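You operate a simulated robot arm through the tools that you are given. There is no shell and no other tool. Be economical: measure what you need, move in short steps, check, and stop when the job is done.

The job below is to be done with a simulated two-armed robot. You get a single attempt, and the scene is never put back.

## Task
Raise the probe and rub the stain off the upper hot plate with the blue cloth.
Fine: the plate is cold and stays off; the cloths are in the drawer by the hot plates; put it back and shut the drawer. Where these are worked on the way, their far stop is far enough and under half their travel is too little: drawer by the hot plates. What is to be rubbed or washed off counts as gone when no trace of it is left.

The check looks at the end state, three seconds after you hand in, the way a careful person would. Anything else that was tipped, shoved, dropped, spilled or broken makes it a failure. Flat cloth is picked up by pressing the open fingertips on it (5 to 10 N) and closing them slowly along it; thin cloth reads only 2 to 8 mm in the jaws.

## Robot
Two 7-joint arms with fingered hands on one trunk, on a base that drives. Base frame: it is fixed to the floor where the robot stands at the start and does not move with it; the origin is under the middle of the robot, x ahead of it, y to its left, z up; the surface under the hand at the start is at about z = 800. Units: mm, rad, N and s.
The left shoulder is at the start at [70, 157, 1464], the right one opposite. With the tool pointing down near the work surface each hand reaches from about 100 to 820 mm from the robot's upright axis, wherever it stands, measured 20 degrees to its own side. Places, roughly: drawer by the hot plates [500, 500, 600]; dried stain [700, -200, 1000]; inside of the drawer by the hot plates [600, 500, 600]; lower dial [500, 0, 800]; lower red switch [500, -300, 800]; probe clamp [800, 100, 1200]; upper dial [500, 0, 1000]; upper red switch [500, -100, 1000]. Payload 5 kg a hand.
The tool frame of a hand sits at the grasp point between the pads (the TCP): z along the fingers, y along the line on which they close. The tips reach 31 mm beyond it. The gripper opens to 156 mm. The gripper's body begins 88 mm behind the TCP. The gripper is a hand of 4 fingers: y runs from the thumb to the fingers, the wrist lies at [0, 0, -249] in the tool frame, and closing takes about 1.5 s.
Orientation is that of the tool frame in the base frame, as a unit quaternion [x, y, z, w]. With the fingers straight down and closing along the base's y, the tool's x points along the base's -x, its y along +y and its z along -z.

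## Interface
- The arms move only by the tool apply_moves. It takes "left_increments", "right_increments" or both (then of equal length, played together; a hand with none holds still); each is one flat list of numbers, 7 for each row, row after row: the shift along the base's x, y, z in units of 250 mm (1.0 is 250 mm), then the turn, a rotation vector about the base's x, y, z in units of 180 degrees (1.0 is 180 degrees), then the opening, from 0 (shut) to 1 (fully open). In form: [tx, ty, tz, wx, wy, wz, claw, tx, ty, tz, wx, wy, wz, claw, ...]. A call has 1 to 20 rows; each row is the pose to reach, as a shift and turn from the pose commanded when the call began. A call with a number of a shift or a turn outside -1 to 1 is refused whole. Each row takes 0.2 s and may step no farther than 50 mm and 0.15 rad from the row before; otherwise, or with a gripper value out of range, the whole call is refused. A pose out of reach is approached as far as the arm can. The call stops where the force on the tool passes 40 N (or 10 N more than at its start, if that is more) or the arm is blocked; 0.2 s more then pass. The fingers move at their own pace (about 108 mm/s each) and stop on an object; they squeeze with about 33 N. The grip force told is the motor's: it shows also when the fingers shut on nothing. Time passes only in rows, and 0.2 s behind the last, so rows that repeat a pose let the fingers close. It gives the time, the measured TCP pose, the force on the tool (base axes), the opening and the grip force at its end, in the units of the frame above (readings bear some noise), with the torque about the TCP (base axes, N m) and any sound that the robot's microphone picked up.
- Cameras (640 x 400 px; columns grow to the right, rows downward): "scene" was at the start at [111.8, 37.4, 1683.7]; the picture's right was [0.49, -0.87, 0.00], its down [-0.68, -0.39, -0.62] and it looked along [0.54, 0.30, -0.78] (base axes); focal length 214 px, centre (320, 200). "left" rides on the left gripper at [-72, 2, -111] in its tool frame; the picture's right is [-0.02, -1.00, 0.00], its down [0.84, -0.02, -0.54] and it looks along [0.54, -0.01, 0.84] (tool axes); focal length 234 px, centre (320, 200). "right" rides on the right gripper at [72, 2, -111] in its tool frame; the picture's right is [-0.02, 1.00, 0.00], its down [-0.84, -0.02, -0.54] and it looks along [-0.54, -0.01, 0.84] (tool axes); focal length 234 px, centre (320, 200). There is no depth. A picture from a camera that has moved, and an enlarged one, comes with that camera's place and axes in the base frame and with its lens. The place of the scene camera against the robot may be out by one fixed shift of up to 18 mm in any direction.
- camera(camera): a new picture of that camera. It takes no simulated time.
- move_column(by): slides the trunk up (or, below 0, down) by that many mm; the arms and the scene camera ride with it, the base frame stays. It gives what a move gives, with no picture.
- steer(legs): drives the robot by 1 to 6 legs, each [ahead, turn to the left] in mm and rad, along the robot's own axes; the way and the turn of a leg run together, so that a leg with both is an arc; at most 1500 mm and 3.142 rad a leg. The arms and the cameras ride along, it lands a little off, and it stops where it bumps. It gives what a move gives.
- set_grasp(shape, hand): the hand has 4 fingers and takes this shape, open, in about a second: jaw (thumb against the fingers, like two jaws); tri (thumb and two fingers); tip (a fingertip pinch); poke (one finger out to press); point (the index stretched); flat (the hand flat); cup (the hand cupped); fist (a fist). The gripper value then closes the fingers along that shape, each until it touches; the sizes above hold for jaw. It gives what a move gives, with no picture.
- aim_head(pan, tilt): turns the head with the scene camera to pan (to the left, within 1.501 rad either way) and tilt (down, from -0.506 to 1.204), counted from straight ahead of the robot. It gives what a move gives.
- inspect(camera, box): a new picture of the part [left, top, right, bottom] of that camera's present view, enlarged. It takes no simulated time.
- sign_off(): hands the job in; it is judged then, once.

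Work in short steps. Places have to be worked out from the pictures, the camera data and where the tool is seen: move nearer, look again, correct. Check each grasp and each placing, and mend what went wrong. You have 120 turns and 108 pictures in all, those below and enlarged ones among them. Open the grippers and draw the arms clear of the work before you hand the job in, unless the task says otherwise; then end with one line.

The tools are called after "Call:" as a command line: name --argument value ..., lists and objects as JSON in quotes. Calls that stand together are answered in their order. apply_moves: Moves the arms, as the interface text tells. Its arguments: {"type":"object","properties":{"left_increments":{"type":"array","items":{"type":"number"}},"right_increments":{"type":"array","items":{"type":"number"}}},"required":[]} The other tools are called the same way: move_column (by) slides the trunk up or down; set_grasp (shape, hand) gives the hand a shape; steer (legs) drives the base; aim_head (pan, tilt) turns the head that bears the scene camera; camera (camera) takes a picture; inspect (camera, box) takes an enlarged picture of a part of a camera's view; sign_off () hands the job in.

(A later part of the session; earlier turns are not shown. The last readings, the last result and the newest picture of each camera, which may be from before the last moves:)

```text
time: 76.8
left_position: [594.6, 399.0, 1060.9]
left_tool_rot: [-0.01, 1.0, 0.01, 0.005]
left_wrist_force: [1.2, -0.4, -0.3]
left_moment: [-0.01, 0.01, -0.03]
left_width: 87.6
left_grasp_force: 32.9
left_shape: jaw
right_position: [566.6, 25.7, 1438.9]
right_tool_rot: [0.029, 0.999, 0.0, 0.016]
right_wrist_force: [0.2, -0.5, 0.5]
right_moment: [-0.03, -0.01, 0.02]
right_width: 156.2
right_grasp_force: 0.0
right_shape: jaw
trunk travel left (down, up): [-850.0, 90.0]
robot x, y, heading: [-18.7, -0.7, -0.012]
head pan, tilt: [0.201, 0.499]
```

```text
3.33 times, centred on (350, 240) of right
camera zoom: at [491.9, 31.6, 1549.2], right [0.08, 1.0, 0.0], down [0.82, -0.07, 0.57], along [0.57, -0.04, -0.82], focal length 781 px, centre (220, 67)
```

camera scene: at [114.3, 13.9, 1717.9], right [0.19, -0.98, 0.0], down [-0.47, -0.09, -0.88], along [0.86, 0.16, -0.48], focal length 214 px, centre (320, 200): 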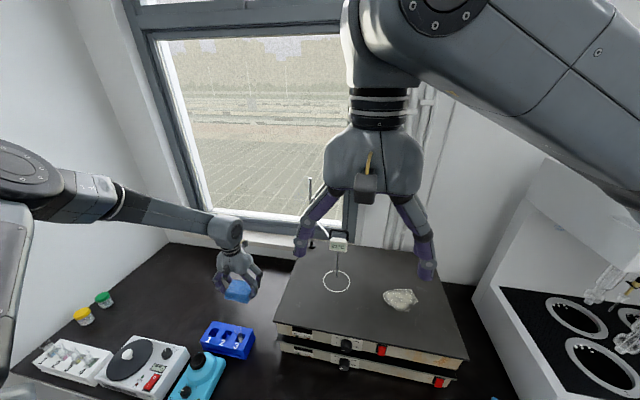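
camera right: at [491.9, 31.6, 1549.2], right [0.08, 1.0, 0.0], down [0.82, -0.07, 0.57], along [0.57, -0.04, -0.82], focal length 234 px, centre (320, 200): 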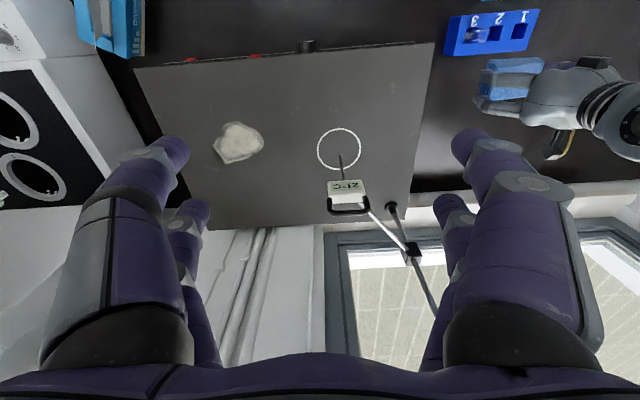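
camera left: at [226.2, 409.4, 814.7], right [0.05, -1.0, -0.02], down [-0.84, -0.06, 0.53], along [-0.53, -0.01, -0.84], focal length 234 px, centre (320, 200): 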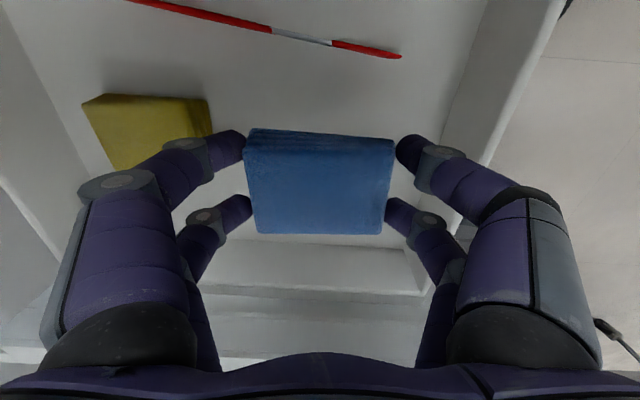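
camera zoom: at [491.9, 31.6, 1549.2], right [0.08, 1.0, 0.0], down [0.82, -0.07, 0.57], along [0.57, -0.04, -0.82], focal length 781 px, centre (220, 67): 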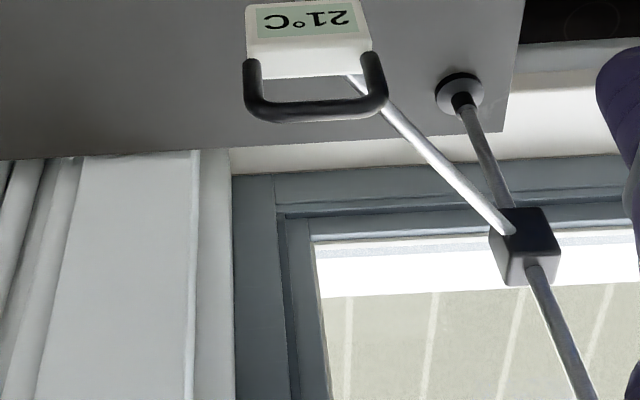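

Two views place the black handle bar at about (752, 66, 1221), running along y with a 56 mm opening. I yaw the right hand a quarter turn so it closes across the bar.

Call:
apply_moves --right_increments '[0, 0, 0, 0, 0, 0.0455, 0.9, 0, 0, 0, 0, 0, 0.091, 0.8, 0, 0, 0, 0, 0, 0.1365, 0.7, 0, 0, 0, 0, 0, 0.182, 0.6, 0, 0, 0, 0, 0, 0.2275, 0.5, 0, 0, 0, 0, 0, 0.273, 0.5, 0, 0, 0, 0, 0, 0.3185, 0.5, 0, 0, 0, 0, 0, 0.364, 0.5, 0, 0, 0, 0, 0, 0.4095, 0.5, 0, 0, 0, 0, 0, 0.455, 0.5, 0, 0, 0, 0, 0, 0.5, 0.5]'

Call:
camera --camera "right"

```text
time: 79.2
left_position: [593.8, 399.2, 1062.2]
left_tool_rot: [-0.009, 1.0, 0.011, 0.005]
left_wrist_force: [0.9, 0.6, -1.4]
left_moment: [-0.01, 0.04, 0.04]
left_width: 87.5
left_grasp_force: 32.6
left_shape: jaw
right_position: [562.3, 25.3, 1439.7]
right_tool_rot: [-0.687, 0.726, 0.012, 0.01]
right_wrist_force: [0.1, -0.2, -0.5]
right_moment: [0.02, -0.02, 0.03]
right_width: 78.6
right_grasp_force: 0.2
right_shape: jaw
trunk travel left (down, up): [-850.0, 90.0]
robot x, y, heading: [-17.7, 2.0, -0.014]
head pan, tilt: [0.201, 0.499]
```

```text
53 pictures are left
camera right: at [557.3, -50.6, 1550.0], right [-1.0, 0.08, 0.0], down [0.07, 0.82, 0.57], along [0.04, 0.57, -0.82], focal length 234 px, centre (320, 200)
```

right: 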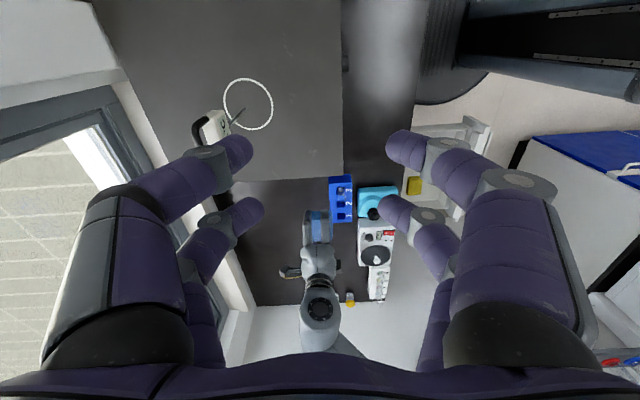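

I move to above the handle, still well clear, and look again.

Call:
apply_moves --right_increments '[0.14, 0.02, -0.04, 0, 0, 0, 0.5, 0.28, 0.05, -0.08, 0, 0, 0, 0.5, 0.42, 0.08, -0.12, 0, 0, 0, 0.5, 0.56, 0.11, -0.16, 0, 0, 0, 0.5, 0.7, 0.13, -0.2, 0, 0, 0, 0.5]'

Call:
camera --camera "right"

Call:
camera --camera "scene"

```text
time: 80.4
left_position: [595.5, 401.5, 1060.4]
left_tool_rot: [-0.01, 1.0, 0.011, 0.005]
left_wrist_force: [0.6, 0.0, -0.6]
left_moment: [-0.04, 0.05, -0.02]
left_width: 87.6
left_grasp_force: 32.4
left_shape: jaw
right_position: [736.9, 60.0, 1387.8]
right_tool_rot: [-0.688, 0.726, 0.011, 0.01]
right_wrist_force: [0.1, 0.0, -0.2]
right_moment: [-0.04, 0.02, -0.03]
right_width: 78.7
right_grasp_force: 0.1
right_shape: jaw
trunk travel left (down, up): [-850.0, 90.0]
robot x, y, heading: [-22.6, -1.4, -0.017]
head pan, tilt: [0.201, 0.499]
```

```text
52 pictures are left
camera right: at [731.9, -16.2, 1497.9], right [-1.0, 0.08, 0.0], down [0.07, 0.82, 0.57], along [0.04, 0.57, -0.82], focal length 234 px, centre (320, 200)
```

right: 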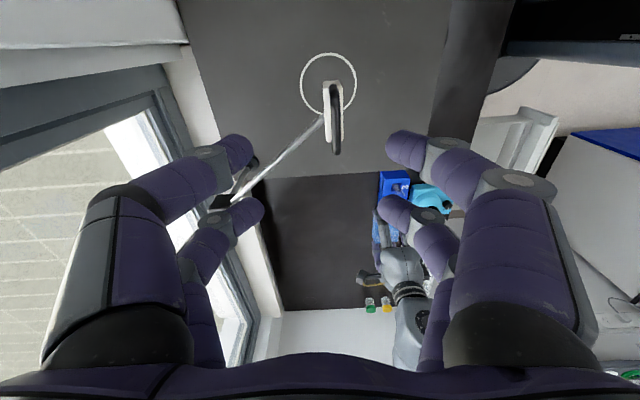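

```text
51 pictures are left
camera scene: at [118.4, 16.9, 1717.5], right [0.19, -0.98, 0.0], down [-0.47, -0.09, -0.88], along [0.86, 0.16, -0.48], focal length 214 px, centre (320, 200)
```

scene: 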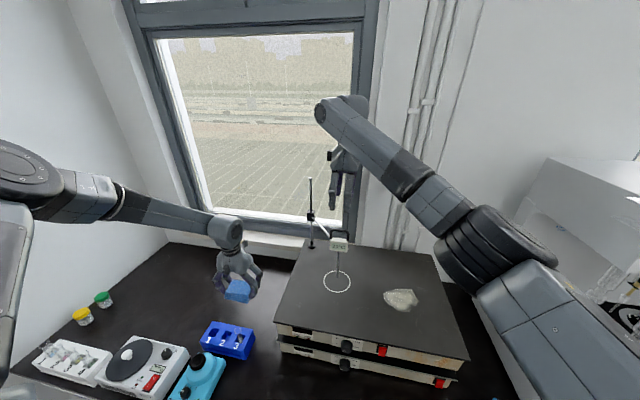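

Call:
inspect --camera "right" --box '[260, 40, 400, 180]'

Call:
inspect --camera "scene" --box '[280, 170, 400, 300]'

```text
2.86 times, centred on (330, 110) of right
camera zoom: at [731.9, -16.2, 1497.9], right [-1.0, 0.08, 0.0], down [0.07, 0.82, 0.57], along [0.04, 0.57, -0.82], focal length 669 px, centre (291, 457)
```

zoom: 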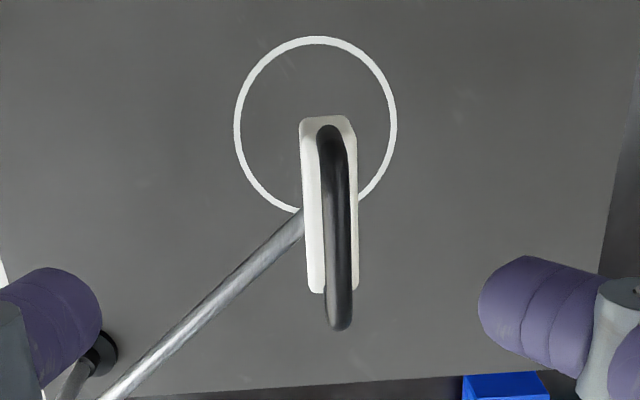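

```text
3.08 times, centred on (340, 235) of scene
camera zoom: at [118.4, 16.9, 1717.5], right [0.19, -0.98, 0.0], down [-0.47, -0.09, -0.88], along [0.86, 0.16, -0.48], focal length 660 px, centre (258, 92)
```

zoom: 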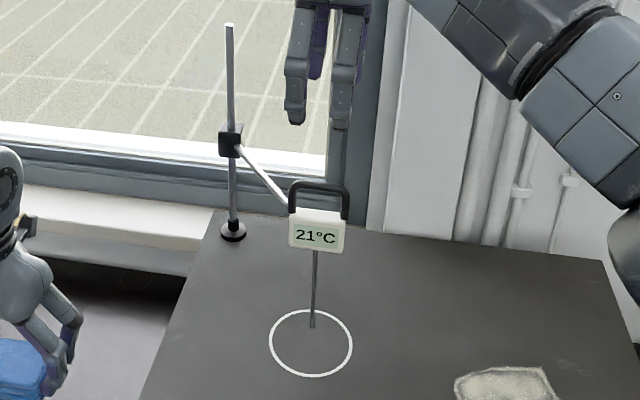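

The handle is an upright loop with its bar centred near (720, 57, ~1255). I shift 17 mm back and descend most of the way, then check.

Call:
apply_moves --right_increments '[-0.035, -0.01, -0.1, 0, 0, 0, 0.5, -0.068, -0.016, -0.25, 0, 0, 0, 0.5, -0.068, -0.016, -0.38, 0, 0, 0, 0.5]'

Call:
camera --camera "right"

Call:
inspect --camera "scene" --box '[280, 170, 400, 300]'

```text
time: 81.2
left_position: [594.3, 399.0, 1061.9]
left_tool_rot: [-0.01, 1.0, 0.011, 0.005]
left_wrist_force: [-1.2, -0.2, -0.8]
left_moment: [-0.02, 0.0, 0.02]
left_width: 87.8
left_grasp_force: 32.9
left_shape: jaw
right_position: [720.2, 54.8, 1294.8]
right_tool_rot: [-0.687, 0.726, 0.011, 0.01]
right_wrist_force: [0.6, 0.9, -0.2]
right_moment: [-0.02, 0.02, -0.01]
right_width: 78.2
right_grasp_force: 0.1
right_shape: jaw
trunk travel left (down, up): [-850.0, 90.0]
robot x, y, heading: [-15.6, -2.1, -0.015]
head pan, tilt: [0.201, 0.499]
```

```text
48 pictures are left
camera right: at [714.3, -21.1, 1405.4], right [-1.0, 0.08, 0.0], down [0.07, 0.82, 0.57], along [0.04, 0.57, -0.82], focal length 234 px, centre (320, 200)
```

right: 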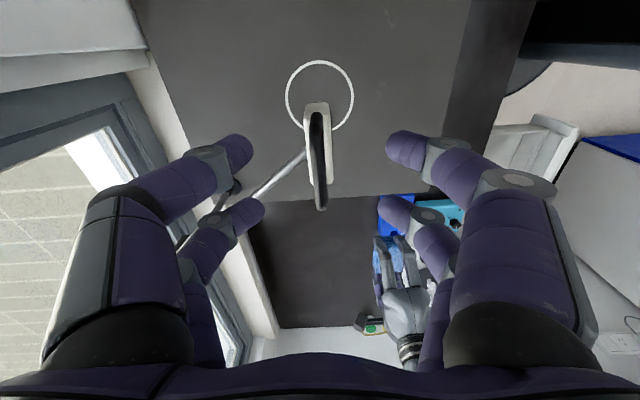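

```text
3.08 times, centred on (340, 235) of scene
camera zoom: at [117.0, 14.7, 1717.7], right [0.19, -0.98, 0.0], down [-0.47, -0.09, -0.88], along [0.86, 0.16, -0.48], focal length 660 px, centre (258, 92)
```

zoom: 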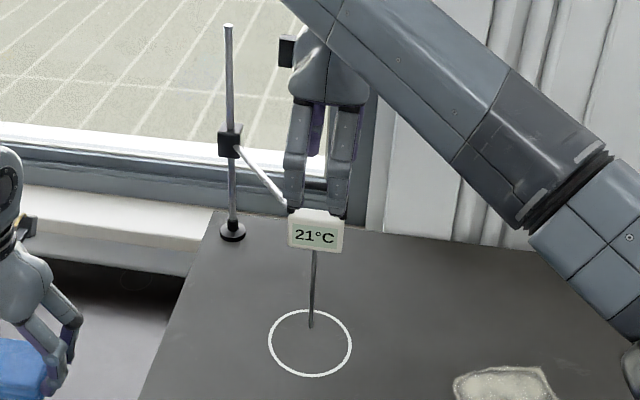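

The bar is centred between the fingers, about level with the tips. I lower 20 mm and close.

Call:
apply_moves --right_increments '[0, 0, -0.04, 0, 0, 0, 0.5, 0, 0, -0.08, 0, 0, 0, 0.5, 0, 0, -0.08, 0, 0, 0, 0.3, 0, 0, -0.08, 0, 0, 0, 0.15, 0, 0, -0.08, 0, 0, 0, 0, 0, 0, -0.08, 0, 0, 0, 0]'

Call:
camera --camera "right"

Call:
inspect --camera "scene" --box '[280, 170, 400, 300]'

```text
time: 82.6
left_position: [594.3, 398.6, 1060.9]
left_tool_rot: [-0.01, 1.0, 0.011, 0.005]
left_wrist_force: [0.1, -0.4, -0.6]
left_moment: [-0.01, -0.02, -0.02]
left_width: 87.6
left_grasp_force: 33.5
left_shape: jaw
right_position: [720.3, 53.1, 1274.6]
right_tool_rot: [-0.687, 0.726, 0.012, 0.011]
right_wrist_force: [-0.5, 0.1, -4.2]
right_moment: [-0.44, 0.01, 0.07]
right_width: 5.3
right_grasp_force: 32.7
right_shape: jaw
trunk travel left (down, up): [-850.0, 90.0]
robot x, y, heading: [-20.1, -3.3, -0.012]
head pan, tilt: [0.201, 0.499]
```

```text
46 pictures are left
camera right: at [715.0, -23.1, 1385.0], right [-1.0, 0.08, 0.0], down [0.07, 0.82, 0.57], along [0.04, 0.57, -0.82], focal length 234 px, centre (320, 200)
```

right: 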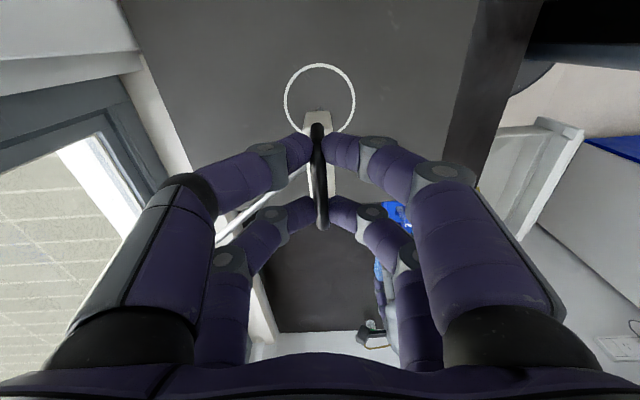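

```text
3.08 times, centred on (340, 235) of scene
camera zoom: at [117.1, 14.0, 1717.6], right [0.19, -0.98, 0.0], down [-0.47, -0.09, -0.88], along [0.86, 0.16, -0.48], focal length 660 px, centre (258, 92)
```

zoom: 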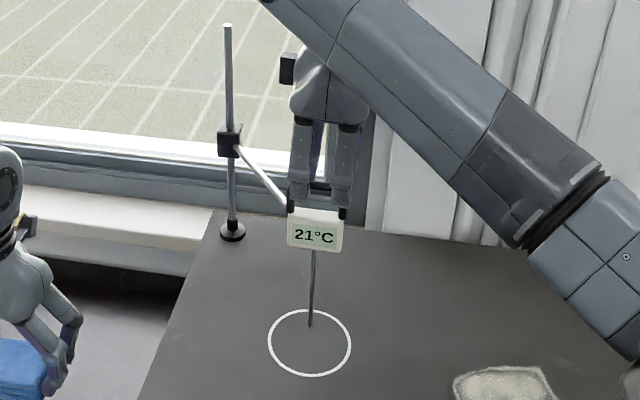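

The fingers hold the loop. I lift straight up, 60 mm first.

Call:
apply_moves --right_increments '[0, 0, 0.04, 0, 0, 0, 0, 0, 0, 0.08, 0, 0, 0, 0, 0, 0, 0.12, 0, 0, 0, 0, 0, 0, 0.16, 0, 0, 0, 0, 0, 0, 0.2, 0, 0, 0, 0, 0, 0, 0.24, 0, 0, 0, 0]'

Call:
inspect --camera "scene" --box '[280, 170, 400, 300]'

```text
time: 84.0
left_position: [594.7, 398.9, 1061.8]
left_tool_rot: [-0.01, 1.0, 0.011, 0.005]
left_wrist_force: [0.2, 0.6, -0.8]
left_moment: [0.0, -0.01, 0.02]
left_width: 87.6
left_grasp_force: 33.3
left_shape: jaw
right_position: [719.7, 52.6, 1335.2]
right_tool_rot: [-0.687, 0.726, 0.011, 0.011]
right_wrist_force: [-4.8, -2.0, -4.4]
right_moment: [-0.49, 0.08, 0.04]
right_width: 5.1
right_grasp_force: 32.9
right_shape: jaw
trunk travel left (down, up): [-850.0, 90.0]
robot x, y, heading: [-18.2, 1.0, -0.016]
head pan, tilt: [0.201, 0.499]
```

```text
3.08 times, centred on (340, 235) of scene
camera zoom: at [116.2, 13.8, 1717.7], right [0.19, -0.98, 0.0], down [-0.47, -0.09, -0.88], along [0.86, 0.16, -0.48], focal length 660 px, centre (258, 92)
```

zoom: 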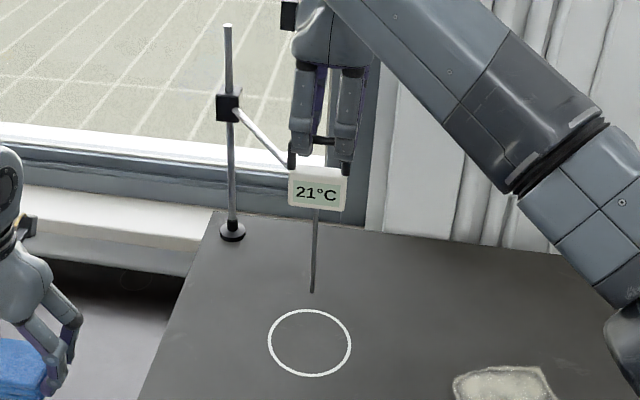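

The clamp slides up its rod with the probe. I lift on to look for its upper stop.

Call:
apply_moves --right_increments '[0, 0, 0.04, 0, 0, 0, 0, 0, 0, 0.08, 0, 0, 0, 0, 0, 0, 0.12, 0, 0, 0, 0, 0, 0, 0.16, 0, 0, 0, 0, 0, 0, 0.2, 0, 0, 0, 0, 0, 0, 0.24, 0, 0, 0, 0, 0, 0, 0.28, 0, 0, 0, 0]'

Call:
inspect --camera "scene" --box '[280, 120, 400, 300]'

```text
time: 85.6
left_position: [594.2, 398.2, 1061.2]
left_tool_rot: [-0.01, 1.0, 0.012, 0.005]
left_wrist_force: [0.3, 0.2, -1.4]
left_moment: [-0.01, -0.02, -0.01]
left_width: 87.2
left_grasp_force: 33.2
left_shape: jaw
right_position: [718.5, 52.1, 1405.9]
right_tool_rot: [-0.687, 0.727, 0.011, 0.01]
right_wrist_force: [-3.1, -3.8, -9.1]
right_moment: [-0.54, 0.07, 0.06]
right_width: 5.2
right_grasp_force: 32.6
right_shape: jaw
trunk travel left (down, up): [-850.0, 90.0]
robot x, y, heading: [-19.9, -1.5, -0.014]
head pan, tilt: [0.201, 0.499]
```

```text
2.22 times, centred on (340, 210) of scene
camera zoom: at [117.6, 12.9, 1717.5], right [0.19, -0.98, 0.0], down [-0.47, -0.09, -0.88], along [0.86, 0.16, -0.48], focal length 477 px, centre (276, 178)
```

zoom: 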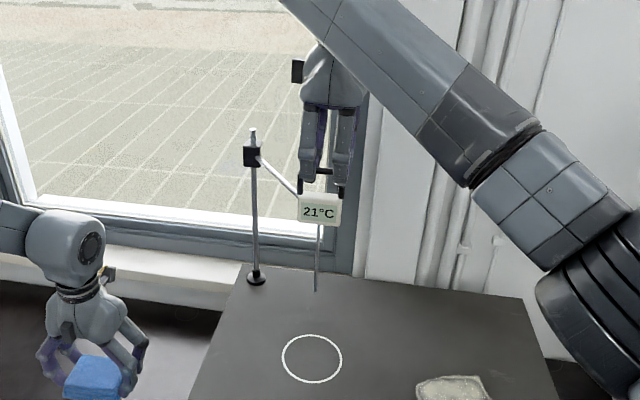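

The probe is about 130 mm up and the clamp is near the rod's top. I open the fingers and check whether it stays.

Call:
apply_moves --right_increments '[0, 0, -0.004, 0, 0, 0, 0, 0, 0, -0.004, 0, 0, 0, 0.1, 0, 0, -0.004, 0, 0, 0, 0.25, 0, 0, -0.004, 0, 0, 0, 0.4, 0, 0, -0.004, 0, 0, 0, 0.5]'

Call:
inspect --camera "scene" --box '[280, 120, 400, 300]'

```text
time: 86.8
left_position: [593.0, 399.2, 1063.0]
left_tool_rot: [-0.01, 1.0, 0.011, 0.005]
left_wrist_force: [1.0, 0.5, 0.0]
left_moment: [-0.02, 0.02, -0.02]
left_width: 87.6
left_grasp_force: 33.3
left_shape: jaw
right_position: [719.9, 53.7, 1404.2]
right_tool_rot: [-0.687, 0.726, 0.011, 0.011]
right_wrist_force: [0.2, 0.4, 0.2]
right_moment: [-0.01, -0.02, 0.02]
right_width: 77.4
right_grasp_force: 0.0
right_shape: jaw
trunk travel left (down, up): [-850.0, 90.0]
robot x, y, heading: [-22.7, -2.8, -0.014]
head pan, tilt: [0.201, 0.499]
```

```text
2.22 times, centred on (340, 210) of scene
camera zoom: at [116.8, 13.4, 1717.7], right [0.19, -0.98, 0.0], down [-0.47, -0.09, -0.88], along [0.86, 0.16, -0.48], focal length 477 px, centre (276, 178)
```

zoom: 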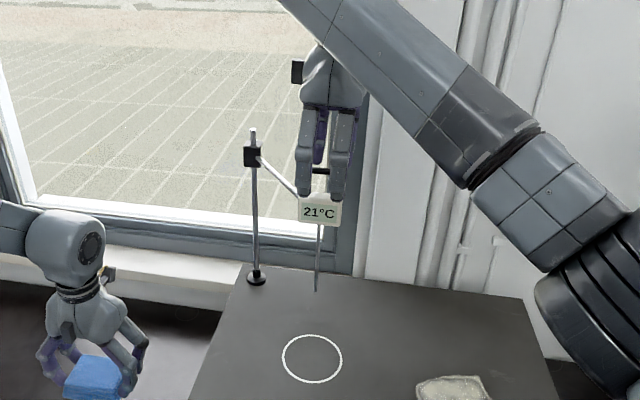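

The probe stays up. I draw the right hand up and then back out to its side.

Call:
apply_moves --right_increments '[0, 0, 0.15, 0, 0, 0, 0.5, 0, 0, 0.3, 0, 0, 0, 0.5, -0.1, -0.05, 0.4, 0, 0, 0, 0.5, -0.25, -0.15, 0.4, 0, 0, 0, 0.5, -0.4, -0.25, 0.4, 0, 0, 0, 0.5, -0.55, -0.35, 0.4, 0, 0, 0, 0.5, -0.7, -0.45, 0.4, 0, 0, 0, 0.5, -0.85, -0.55, 0.4, 0, 0, 0, 0.5, -0.98, -0.67, 0.4, 0, 0, 0, 0.5]'

Call:
apply_moves --right_increments '[-0.1, -0.12, 0, 0, 0, 0, 0.5, -0.2, -0.25, 0, 0, 0, 0, 0.5, -0.3, -0.4, 0, 0, 0, 0, 0.5, -0.4, -0.55, 0, 0, 0, 0, 0.5]'

Call:
camera --camera "scene"

```text
time: 88.8
left_position: [591.4, 396.9, 1062.4]
left_tool_rot: [-0.011, 1.0, 0.012, 0.006]
left_wrist_force: [-0.6, -0.3, -0.9]
left_moment: [0.0, -0.06, 0.0]
left_width: 87.7
left_grasp_force: 32.8
left_shape: jaw
right_position: [472.6, -113.8, 1505.2]
right_tool_rot: [-0.687, 0.726, 0.012, 0.012]
right_wrist_force: [-0.2, 0.1, 0.2]
right_moment: [0.0, -0.04, -0.01]
right_width: 77.6
right_grasp_force: 0.1
right_shape: jaw
trunk travel left (down, up): [-850.0, 90.0]
robot x, y, heading: [-21.2, -2.6, -0.011]
head pan, tilt: [0.201, 0.499]
```

```text
time: 89.8
left_position: [592.2, 398.0, 1063.5]
left_tool_rot: [-0.01, 1.0, 0.011, 0.006]
left_wrist_force: [-0.3, -0.8, -0.3]
left_moment: [-0.03, 0.0, 0.03]
left_width: 87.6
left_grasp_force: 32.7
left_shape: jaw
right_position: [372.2, -251.4, 1503.1]
right_tool_rot: [-0.687, 0.726, 0.011, 0.011]
right_wrist_force: [-0.7, -0.8, 0.9]
right_moment: [0.02, -0.06, -0.02]
right_width: 77.5
right_grasp_force: 0.0
right_shape: jaw
trunk travel left (down, up): [-850.0, 90.0]
robot x, y, heading: [-19.0, -3.4, -0.01]
head pan, tilt: [0.201, 0.499]
```

```text
41 pictures are left
camera scene: at [113.8, 11.9, 1718.0], right [0.19, -0.98, 0.0], down [-0.47, -0.09, -0.88], along [0.86, 0.17, -0.48], focal length 214 px, centre (320, 200)
```

scene: 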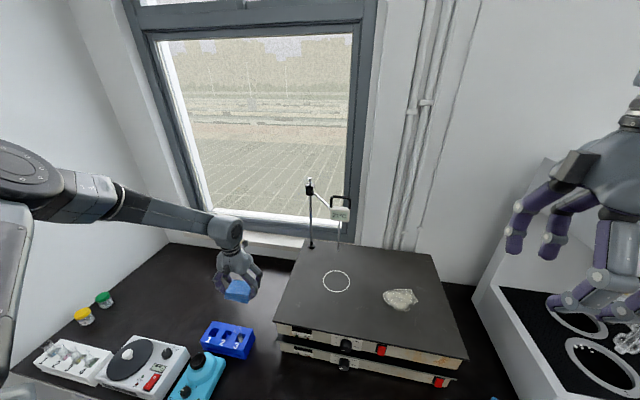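

The right hand is clear. I raise and draw in the left hand with the cloth, so the robot can turn right without touching the probe.

Call:
apply_moves --left_increments '[-0.02, 0, 0.15, 0, 0, 0, 0.2, -0.06, 0, 0.3, 0, 0, 0, 0.2, -0.14, -0.05, 0.42, 0, 0, 0, 0.2, -0.26, -0.12, 0.52, 0, 0, 0, 0.2, -0.38, -0.2, 0.6, 0, 0, 0, 0.2, -0.5, -0.28, 0.66, 0, 0, 0, 0.2, -0.62, -0.37, 0.7, 0, 0, 0, 0.2, -0.7, -0.47, 0.75, 0, 0, 0, 0.2]'

Call:
steer --legs '[[0, -0.4]]'

Call:
camera --camera "scene"

```text
time: 91.6
left_position: [415.7, 279.8, 1250.8]
left_tool_rot: [-0.011, 1.0, 0.012, 0.005]
left_wrist_force: [-0.1, -0.7, -1.3]
left_moment: [0.05, -0.02, 0.01]
left_width: 87.2
left_grasp_force: 32.6
left_shape: jaw
right_position: [372.7, -250.7, 1502.1]
right_tool_rot: [-0.687, 0.727, 0.012, 0.012]
right_wrist_force: [0.2, 0.3, 1.3]
right_moment: [0.0, -0.01, -0.01]
right_width: 77.6
right_grasp_force: 0.1
right_shape: jaw
trunk travel left (down, up): [-850.0, 90.0]
robot x, y, heading: [-19.0, -4.0, -0.01]
head pan, tilt: [0.201, 0.499]
```

```text
time: 93.2
left_position: [492.9, 90.3, 1250.9]
left_tool_rot: [0.188, 0.982, 0.009, 0.007]
left_wrist_force: [-0.2, 0.4, -0.1]
left_moment: [-0.02, 0.0, -0.03]
left_width: 87.7
left_grasp_force: 32.5
left_shape: jaw
right_position: [249.7, -381.3, 1503.7]
right_tool_rot: [-0.53, 0.848, 0.009, 0.012]
right_wrist_force: [-0.2, 0.2, 0.1]
right_moment: [0.0, -0.02, -0.04]
right_width: 77.5
right_grasp_force: 0.1
right_shape: jaw
trunk travel left (down, up): [-850.0, 90.0]
robot x, y, heading: [-18.5, -0.8, -0.412]
head pan, tilt: [0.201, 0.499]
```

```text
40 pictures are left
camera scene: at [112.7, -39.8, 1717.7], right [-0.21, -0.98, 0.0], down [-0.47, 0.1, -0.88], along [0.86, -0.18, -0.48], focal length 214 px, centre (320, 200)
```

scene: 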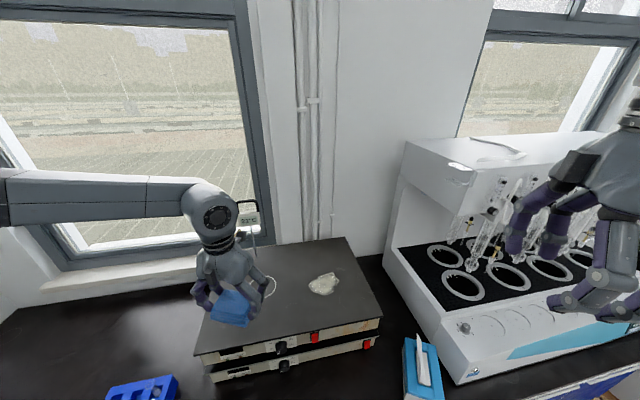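

The stain triangulates to about (690, −181, z 1000), some 125 mm wide. I move the cloth over toward it at a safe height.

Call:
apply_moves --left_increments '[0.08, -0.15, 0, 0, 0, 0, 0.2, 0.16, -0.3, 0, 0, 0, 0, 0.2, 0.26, -0.45, 0, 0, 0, 0, 0.2, 0.36, -0.6, -0.05, 0, 0, 0, 0.2, 0.48, -0.75, -0.1, 0, 0, 0, 0.2, 0.58, -0.9, -0.15, 0, 0, 0, 0.2]'

Call:
camera --camera "left"

Call:
camera --camera "scene"

```text
time: 94.6
left_position: [642.4, -137.5, 1212.2]
left_tool_rot: [0.187, 0.982, 0.01, 0.006]
left_wrist_force: [0.3, -0.2, -0.1]
left_moment: [0.04, 0.03, 0.02]
left_width: 86.9
left_grasp_force: 33.0
left_shape: jaw
right_position: [251.5, -383.6, 1502.1]
right_tool_rot: [-0.53, 0.848, 0.01, 0.013]
right_wrist_force: [0.5, -0.3, -0.7]
right_moment: [-0.01, 0.07, -0.05]
right_width: 77.6
right_grasp_force: 0.1
right_shape: jaw
trunk travel left (down, up): [-850.0, 90.0]
robot x, y, heading: [-19.6, -2.6, -0.413]
head pan, tilt: [0.201, 0.499]
```

```text
39 pictures are left
camera left: at [708.5, -163.9, 1324.7], right [-0.35, -0.94, -0.02], down [-0.8, 0.28, 0.54], along [-0.5, 0.2, -0.84], focal length 234 px, centre (320, 200)
```

left: 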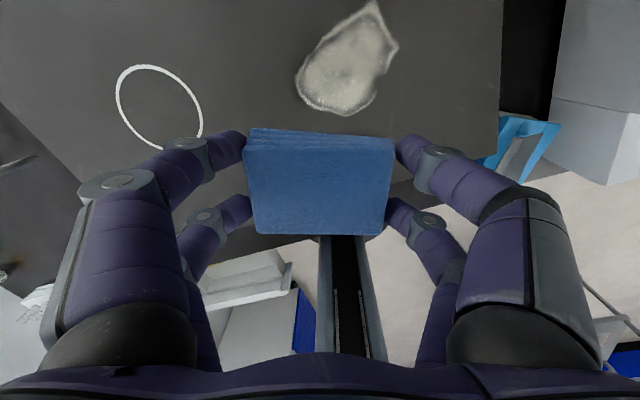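

```text
38 pictures are left
camera scene: at [115.5, -42.3, 1717.4], right [-0.21, -0.98, 0.0], down [-0.47, 0.1, -0.88], along [0.86, -0.18, -0.48], focal length 214 px, centre (320, 200)
```

scene: 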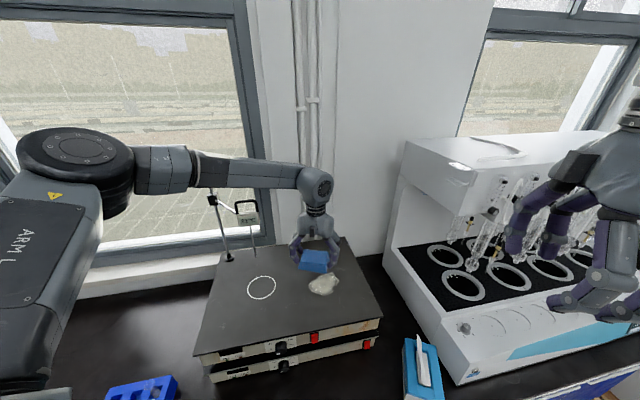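

The stain spans about x 634–735, y −116 to −244. I go above its centre and down to z about 1075.

Call:
apply_moves --left_increments '[0.08, -0.08, -0.12, 0, 0, 0, 0.2, 0.16, -0.15, -0.24, 0, 0, 0, 0.2, 0.19, -0.176, -0.4, 0, 0, 0, 0.2, 0.19, -0.176, -0.55, 0, 0, 0, 0.2]'

Call:
inspect --camera "scene" --box '[180, 150, 420, 350]'

```text
time: 95.6
left_position: [649.8, -105.8, 1121.7]
left_tool_rot: [0.189, 0.982, 0.01, 0.009]
left_wrist_force: [0.2, 0.7, 0.0]
left_moment: [-0.02, -0.02, -0.03]
left_width: 87.2
left_grasp_force: 32.7
left_shape: jaw
left hand out of reach, approached as far as the arm can: row 1, 2, 3, 4
right_position: [247.6, -383.9, 1502.2]
right_tool_rot: [-0.53, 0.848, 0.009, 0.013]
right_wrist_force: [-0.7, -0.8, 1.1]
right_moment: [0.0, 0.01, 0.01]
right_width: 77.7
right_grasp_force: 0.1
right_shape: jaw
trunk travel left (down, up): [-850.0, 90.0]
robot x, y, heading: [-21.1, 1.0, -0.411]
head pan, tilt: [0.201, 0.499]
```

```text
2.00 times, centred on (300, 250) of scene
camera zoom: at [111.8, -42.0, 1717.7], right [-0.21, -0.98, 0.0], down [-0.47, 0.1, -0.88], along [0.86, -0.18, -0.48], focal length 429 px, centre (360, 100)
```

zoom: 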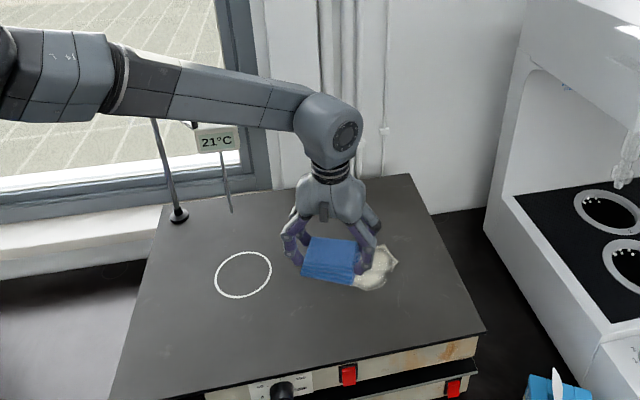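

The left arm runs out of reach to the right here, so I turn the robot another 0.3 rad right, after raising the hand a little.

Call:
apply_moves --left_increments '[0, 0, 0.15, 0, 0, 0, 0.2, -0.08, 0, 0.25, 0, 0, 0, 0.2]'

Call:
steer --legs '[[0, -0.3]]'

Call:
camera --camera "left"

```text
time: 96.2
left_position: [626.8, -107.1, 1186.0]
left_tool_rot: [0.188, 0.982, 0.01, 0.008]
left_wrist_force: [1.3, 0.1, -0.4]
left_moment: [-0.02, -0.02, -0.03]
left_width: 87.2
left_grasp_force: 32.9
left_shape: jaw
right_position: [244.8, -382.9, 1503.1]
right_tool_rot: [-0.53, 0.848, 0.009, 0.014]
right_wrist_force: [-1.2, 0.4, -0.5]
right_moment: [0.0, -0.06, 0.01]
right_width: 77.7
right_grasp_force: 0.0
right_shape: jaw
trunk travel left (down, up): [-850.0, 90.0]
robot x, y, heading: [-16.8, -0.6, -0.409]
head pan, tilt: [0.201, 0.499]
```

```text
time: 97.6
left_position: [570.4, -295.1, 1183.3]
left_tool_rot: [0.334, 0.942, 0.009, 0.008]
left_wrist_force: [0.4, -0.4, -0.5]
left_moment: [0.0, -0.01, -0.01]
left_width: 87.2
left_grasp_force: 33.2
left_shape: jaw
right_position: [123.2, -445.8, 1502.1]
right_tool_rot: [-0.396, 0.918, 0.007, 0.015]
right_wrist_force: [0.2, 0.1, -0.5]
right_moment: [0.04, 0.01, 0.03]
right_width: 77.8
right_grasp_force: 0.1
right_shape: jaw
trunk travel left (down, up): [-850.0, 90.0]
robot x, y, heading: [-22.5, -5.5, -0.711]
head pan, tilt: [0.201, 0.499]
```

```text
36 pictures are left
camera left: at [624.2, -340.1, 1297.1], right [-0.61, -0.79, -0.02], down [-0.68, 0.51, 0.53], along [-0.41, 0.34, -0.84], focal length 234 px, centre (320, 200)
```

left: 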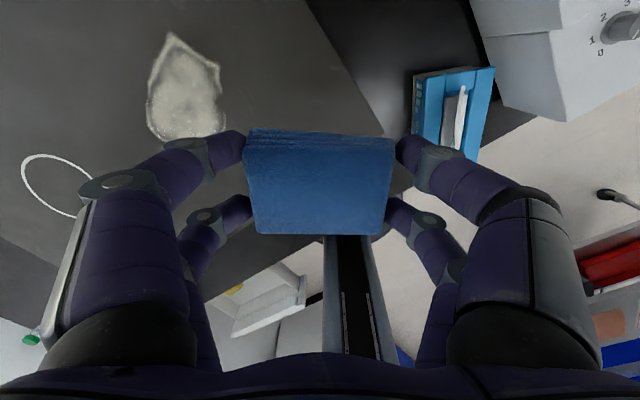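

Now the stain is on the left arm's own side. I move the cloth above its centre.

Call:
apply_moves --left_increments '[0.12, 0.114, 0, 0, 0, 0, 0.2, 0.24, 0.228, 0, 0, 0, 0, 0.2, 0.36, 0.342, -0.1, 0, 0, 0, 0.2, 0.48, 0.456, -0.2, 0, 0, 0, 0.2, 0.48, 0.456, -0.35, 0, 0, 0, 0.2]'

Call:
camera --camera "left"

Call:
camera --camera "scene"

```text
time: 98.8
left_position: [689.1, -181.0, 1096.2]
left_tool_rot: [0.333, 0.943, 0.008, 0.009]
left_wrist_force: [0.8, 0.2, 0.0]
left_moment: [-0.01, 0.0, 0.0]
left_width: 87.1
left_grasp_force: 32.7
left_shape: jaw
right_position: [125.1, -446.5, 1501.9]
right_tool_rot: [-0.396, 0.918, 0.008, 0.013]
right_wrist_force: [-0.3, -0.2, -0.6]
right_moment: [-0.01, 0.02, -0.03]
right_width: 77.4
right_grasp_force: 0.0
right_shape: jaw
trunk travel left (down, up): [-850.0, 90.0]
robot x, y, heading: [-22.2, 0.4, -0.714]
head pan, tilt: [0.201, 0.499]
```

```text
35 pictures are left
camera left: at [744.3, -226.3, 1207.6], right [-0.61, -0.79, -0.02], down [-0.68, 0.51, 0.54], along [-0.41, 0.34, -0.84], focal length 234 px, centre (320, 200)
```

left: 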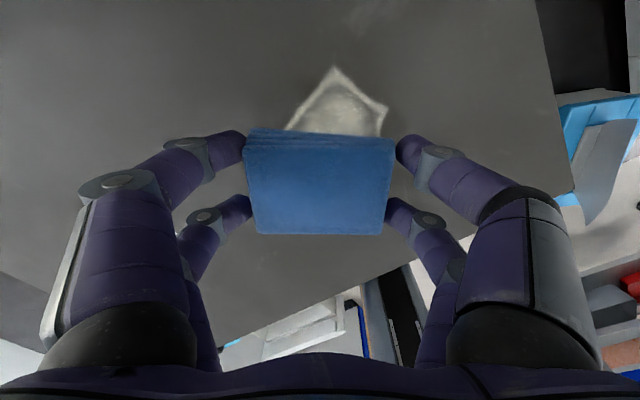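

```text
34 pictures are left
camera scene: at [95.6, -80.6, 1717.6], right [-0.49, -0.87, 0.0], down [-0.42, 0.23, -0.88], along [0.77, -0.43, -0.48], focal length 214 px, centre (320, 200)
```

scene: 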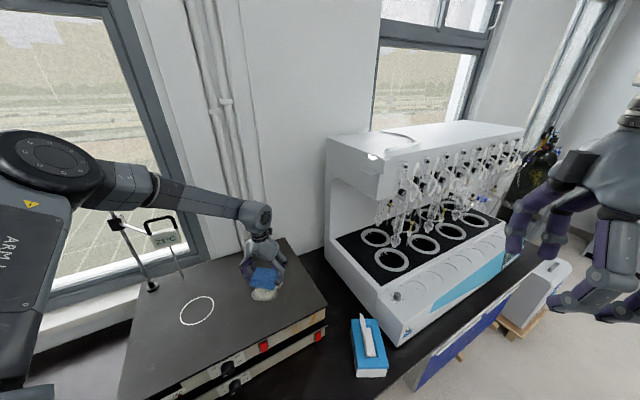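

In place above the stain. I lower gradually toward contact, watching the force.

Call:
apply_moves --left_increments '[0, 0, -0.04, 0, 0, 0, 0.2, 0, 0, -0.08, 0, 0, 0, 0.2, 0, 0, -0.12, 0, 0, 0, 0.2, 0, 0, -0.15, 0, 0, 0, 0.2]'

Call:
apply_moves --left_increments '[0, 0, -0.012, 0, 0, 0, 0.2, 0, 0, -0.024, 0, 0, 0, 0.2]'

Call:
camera --camera "left"

```text
time: 99.8
left_position: [689.5, -180.5, 1059.8]
left_tool_rot: [0.334, 0.942, 0.009, 0.008]
left_wrist_force: [0.3, 0.1, -0.6]
left_moment: [-0.01, 0.01, 0.03]
left_width: 87.2
left_grasp_force: 32.9
left_shape: jaw
right_position: [122.7, -445.3, 1502.4]
right_tool_rot: [-0.396, 0.918, 0.007, 0.014]
right_wrist_force: [0.4, 0.3, -0.6]
right_moment: [-0.02, 0.02, 0.04]
right_width: 77.8
right_grasp_force: 0.0
right_shape: jaw
trunk travel left (down, up): [-850.0, 90.0]
robot x, y, heading: [-17.1, -3.2, -0.709]
head pan, tilt: [0.201, 0.499]
```

```text
time: 100.4
left_position: [688.7, -182.5, 1054.6]
left_tool_rot: [0.333, 0.943, 0.009, 0.01]
left_wrist_force: [-0.2, 0.8, 0.1]
left_moment: [-0.01, -0.01, -0.01]
left_width: 87.2
left_grasp_force: 33.3
left_shape: jaw
right_position: [122.6, -445.4, 1503.2]
right_tool_rot: [-0.397, 0.918, 0.007, 0.014]
right_wrist_force: [0.0, 0.4, 0.0]
right_moment: [-0.02, 0.03, -0.02]
right_width: 77.5
right_grasp_force: 0.0
right_shape: jaw
trunk travel left (down, up): [-850.0, 90.0]
robot x, y, heading: [-19.2, -4.1, -0.709]
head pan, tilt: [0.201, 0.499]
```

```text
33 pictures are left
camera left: at [743.9, -226.5, 1166.4], right [-0.61, -0.79, -0.02], down [-0.68, 0.51, 0.53], along [-0.41, 0.34, -0.84], focal length 234 px, centre (320, 200)
```

left: 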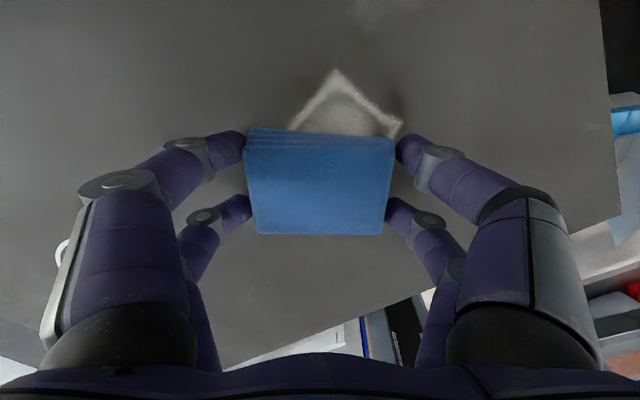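

No contact yet. I lower 6 mm more in 2 mm rows.

Call:
apply_moves --left_increments '[0, 0, -0.008, 0, 0, 0, 0.2, 0, 0, -0.016, 0, 0, 0, 0.2, 0, 0, -0.024, 0, 0, 0, 0.2]'

Call:
apply_moves --left_increments '[0, 0, -0.008, 0, 0, 0, 0.2, 0, 0, -0.016, 0, 0, 0, 0.2]'

```text
time: 101.2
left_position: [688.8, -180.9, 1051.1]
left_tool_rot: [0.333, 0.943, 0.007, 0.01]
left_wrist_force: [1.4, 0.6, 16.1]
left_moment: [-0.15, 0.11, 0.0]
left_width: 86.5
left_grasp_force: 32.9
left_shape: jaw
right_position: [120.9, -444.3, 1503.7]
right_tool_rot: [-0.396, 0.918, 0.006, 0.015]
right_wrist_force: [0.7, 0.3, -0.9]
right_moment: [-0.02, -0.01, -0.02]
right_width: 77.5
right_grasp_force: 0.1
right_shape: jaw
trunk travel left (down, up): [-850.0, 90.0]
robot x, y, heading: [-20.8, -6.1, -0.704]
head pan, tilt: [0.201, 0.499]
```

```text
time: 101.8
left_position: [688.9, -183.1, 1049.9]
left_tool_rot: [0.333, 0.943, 0.006, 0.014]
left_wrist_force: [-8.1, 6.9, 23.2]
left_moment: [0.28, 0.14, -0.04]
left_width: 85.9
left_grasp_force: 32.9
left_shape: jaw
right_position: [119.7, -444.6, 1503.8]
right_tool_rot: [-0.397, 0.918, 0.006, 0.014]
right_wrist_force: [0.9, 0.1, -0.2]
right_moment: [0.01, 0.02, 0.0]
right_width: 77.7
right_grasp_force: 0.0
right_shape: jaw
trunk travel left (down, up): [-850.0, 90.0]
robot x, y, heading: [-20.4, -0.2, -0.712]
head pan, tilt: [0.201, 0.499]
stopped in row 2 (left hand): the force on the tool passed its limit at 41 N (the readings are from after the stop); the commanded pose is now the measured one
```

Contact is at about z 1051. I wipe in rows across the whole stain with light pressure.

Call:
apply_moves --left_increments '[-0.11, 0.12, 0, 0, 0, 0, 0.2, -0.22, 0.24, 0, 0, 0, 0, 0.2, -0.22, 0.08, 0, 0, 0, 0, 0.2, -0.22, -0.08, 0, 0, 0, 0, 0.2, -0.22, -0.22, 0, 0, 0, 0, 0.2, -0.12, -0.22, 0, 0, 0, 0, 0.2, -0.12, -0.07, 0, 0, 0, 0, 0.2, -0.12, 0.08, 0, 0, 0, 0, 0.2, -0.12, 0.24, 0, 0, 0, 0, 0.2, -0.02, 0.24, 0, 0, 0, 0, 0.2, -0.02, 0.08, 0, 0, 0, 0, 0.2, -0.02, -0.07, 0, 0, 0, 0, 0.2, -0.02, -0.22, 0, 0, 0, 0, 0.2, 0.08, -0.22, 0, 0, 0, 0, 0.2, 0.08, -0.07, 0, 0, 0, 0, 0.2, 0.08, 0.08, 0, 0, 0, 0, 0.2, 0.08, 0.24, 0, 0, 0, 0, 0.2, 0.18, 0.24, 0, 0, 0, 0, 0.2, 0.18, 0.08, 0, 0, 0, 0, 0.2, 0.18, -0.07, 0, 0, 0, 0, 0.2]'

Call:
camera --camera "left"

Call:
inspect --camera "scene" --box '[120, 180, 380, 380]'

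```text
time: 106.0
left_position: [731.5, -198.9, 1052.6]
left_tool_rot: [0.334, 0.942, 0.008, 0.013]
left_wrist_force: [-0.1, -0.5, -0.3]
left_moment: [0.0, -0.02, 0.0]
left_width: 85.3
left_grasp_force: 32.9
left_shape: jaw
left hand out of reach, approached as far as the arm can: row 6, 13, 14, 20
right_position: [120.9, -448.0, 1502.4]
right_tool_rot: [-0.396, 0.918, 0.008, 0.015]
right_wrist_force: [-0.4, -0.8, -0.9]
right_moment: [0.06, 0.0, 0.02]
right_width: 77.6
right_grasp_force: 0.0
right_shape: jaw
trunk travel left (down, up): [-850.0, 90.0]
robot x, y, heading: [-17.2, -2.8, -0.71]
head pan, tilt: [0.201, 0.499]
```

```text
32 pictures are left
camera left: at [785.1, -242.8, 1165.2], right [-0.61, -0.79, -0.02], down [-0.68, 0.51, 0.53], along [-0.41, 0.34, -0.85], focal length 234 px, centre (320, 200)
```

left: 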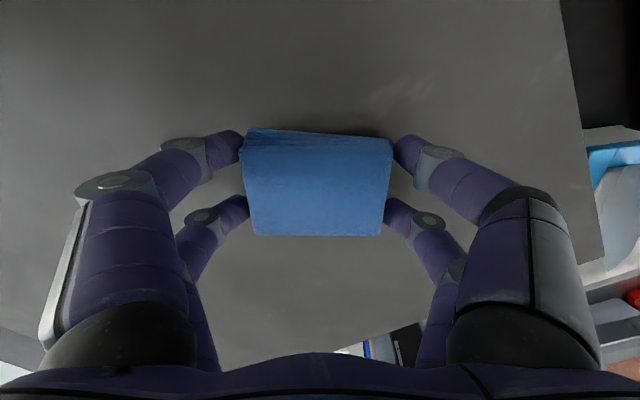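

```text
2.00 times, centred on (250, 280) of scene
camera zoom: at [93.1, -82.5, 1717.3], right [-0.49, -0.87, 0.0], down [-0.42, 0.24, -0.88], along [0.77, -0.43, -0.48], focal length 429 px, centre (460, 40)
```

zoom: 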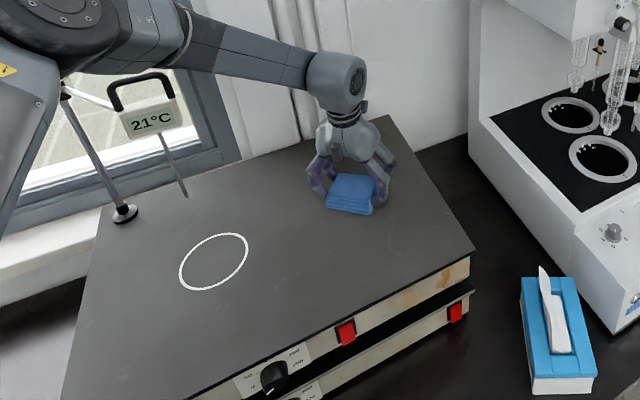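

The stain looks gone. I lift and pull back to inspect the plate closely.

Call:
apply_moves --left_increments '[0, 0, 0.1, 0, 0, 0, 0.2, -0.05, -0.02, 0.25, 0, 0, 0, 0.2, -0.2, 0, 0.4, 0, 0, 0, 0.2, -0.35, 0, 0.5, 0, 0, 0, 0.2]'

Call:
inspect --camera "left" --box '[160, 0, 500, 140]'

Call:
inspect --camera "scene" --box '[200, 220, 340, 330]'

```text
refused: row 3 steps farther than a row can; nothing moved
```

```text
1.88 times, centred on (330, 70) of left
camera zoom: at [785.1, -242.8, 1165.2], right [-0.61, -0.79, -0.02], down [-0.68, 0.51, 0.53], along [-0.41, 0.34, -0.85], focal length 441 px, centre (301, 445)
```

zoom: 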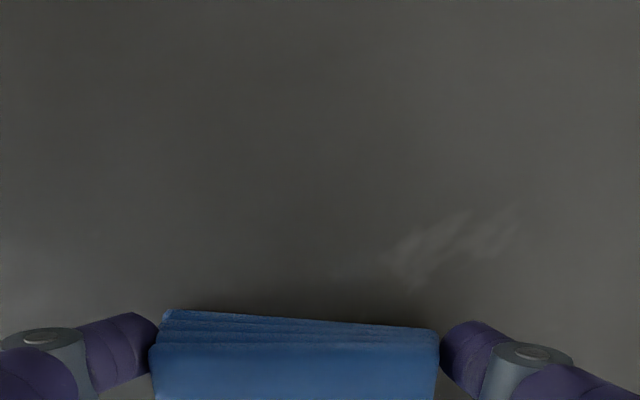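

```text
3.64 times, centred on (270, 275) of scene
camera zoom: at [93.1, -82.5, 1717.3], right [-0.49, -0.87, 0.0], down [-0.42, 0.24, -0.88], along [0.77, -0.43, -0.48], focal length 780 px, centre (502, -73)
```

zoom: 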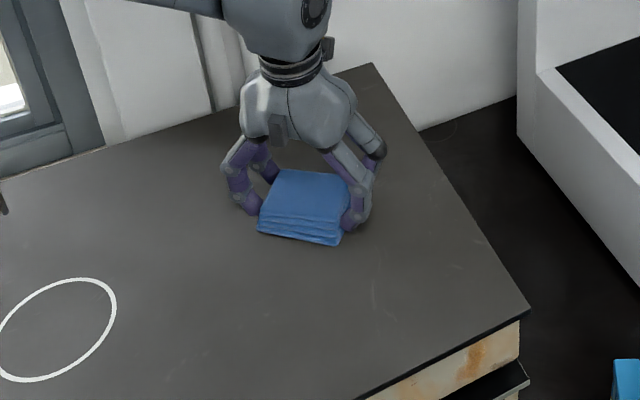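

One row was too long. I lift with shorter steps and look.

Call:
apply_moves --left_increments '[0, 0, 0.1, 0, 0, 0, 0.2, -0.05, 0, 0.22, 0, 0, 0, 0.2, -0.17, 0, 0.32, 0, 0, 0, 0.2, -0.3, 0, 0.4, 0, 0, 0, 0.2]'

Call:
camera --camera "left"

Call:
inspect --camera "scene" --box '[200, 220, 340, 330]'

```text
time: 107.0
left_position: [654.7, -192.9, 1152.4]
left_tool_rot: [0.332, 0.943, 0.007, 0.013]
left_wrist_force: [-0.3, 0.0, -0.5]
left_moment: [-0.03, -0.02, 0.0]
left_width: 85.5
left_grasp_force: 32.8
left_shape: jaw
right_position: [121.1, -445.0, 1503.5]
right_tool_rot: [-0.396, 0.918, 0.006, 0.015]
right_wrist_force: [-0.5, 0.7, 0.2]
right_moment: [-0.03, 0.0, 0.02]
right_width: 77.7
right_grasp_force: 0.0
right_shape: jaw
trunk travel left (down, up): [-850.0, 90.0]
robot x, y, heading: [-20.4, -3.4, -0.715]
head pan, tilt: [0.201, 0.499]
```

```text
28 pictures are left
camera left: at [709.5, -236.9, 1264.1], right [-0.61, -0.79, -0.02], down [-0.68, 0.51, 0.53], along [-0.41, 0.34, -0.85], focal length 234 px, centre (320, 200)
```

left: 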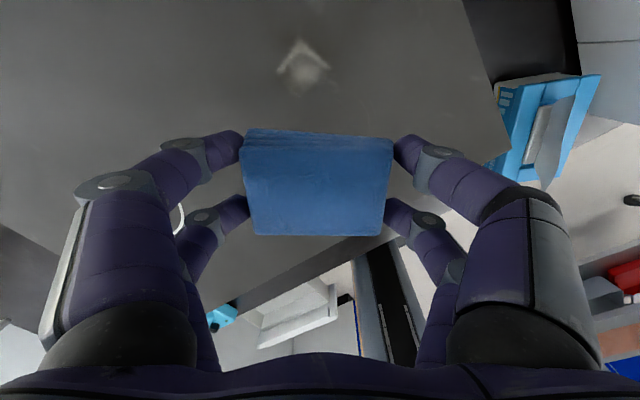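

```text
3.64 times, centred on (270, 275) of scene
camera zoom: at [92.7, -79.0, 1717.8], right [-0.49, -0.87, 0.0], down [-0.42, 0.23, -0.88], along [0.77, -0.43, -0.48], focal length 780 px, centre (502, -73)
```

zoom: 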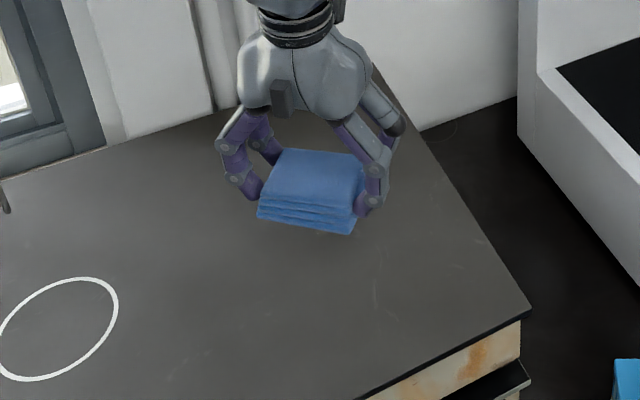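

A faint rest of the stain remains around (716, −213), near the arm's reach limit. I move the robot 50 mm closer with a slight turn to reach it with good pressure.

Call:
steer --legs '[[50, -0.1]]'

```text
time: 108.0
left_position: [665.7, -284.8, 1156.6]
left_tool_rot: [0.379, 0.925, 0.003, 0.016]
left_wrist_force: [-0.3, 1.1, 0.5]
left_moment: [-0.12, -0.02, 0.01]
left_width: 85.4
left_grasp_force: 33.1
left_shape: jaw
right_position: [107.5, -477.9, 1507.9]
right_tool_rot: [-0.351, 0.936, 0.0, 0.015]
right_wrist_force: [-0.3, 1.6, 0.0]
right_moment: [-0.18, -0.07, -0.02]
right_width: 77.6
right_grasp_force: 0.1
right_shape: jaw
trunk travel left (down, up): [-850.0, 90.0]
robot x, y, heading: [17.2, -37.1, -0.81]
head pan, tilt: [0.201, 0.499]
```

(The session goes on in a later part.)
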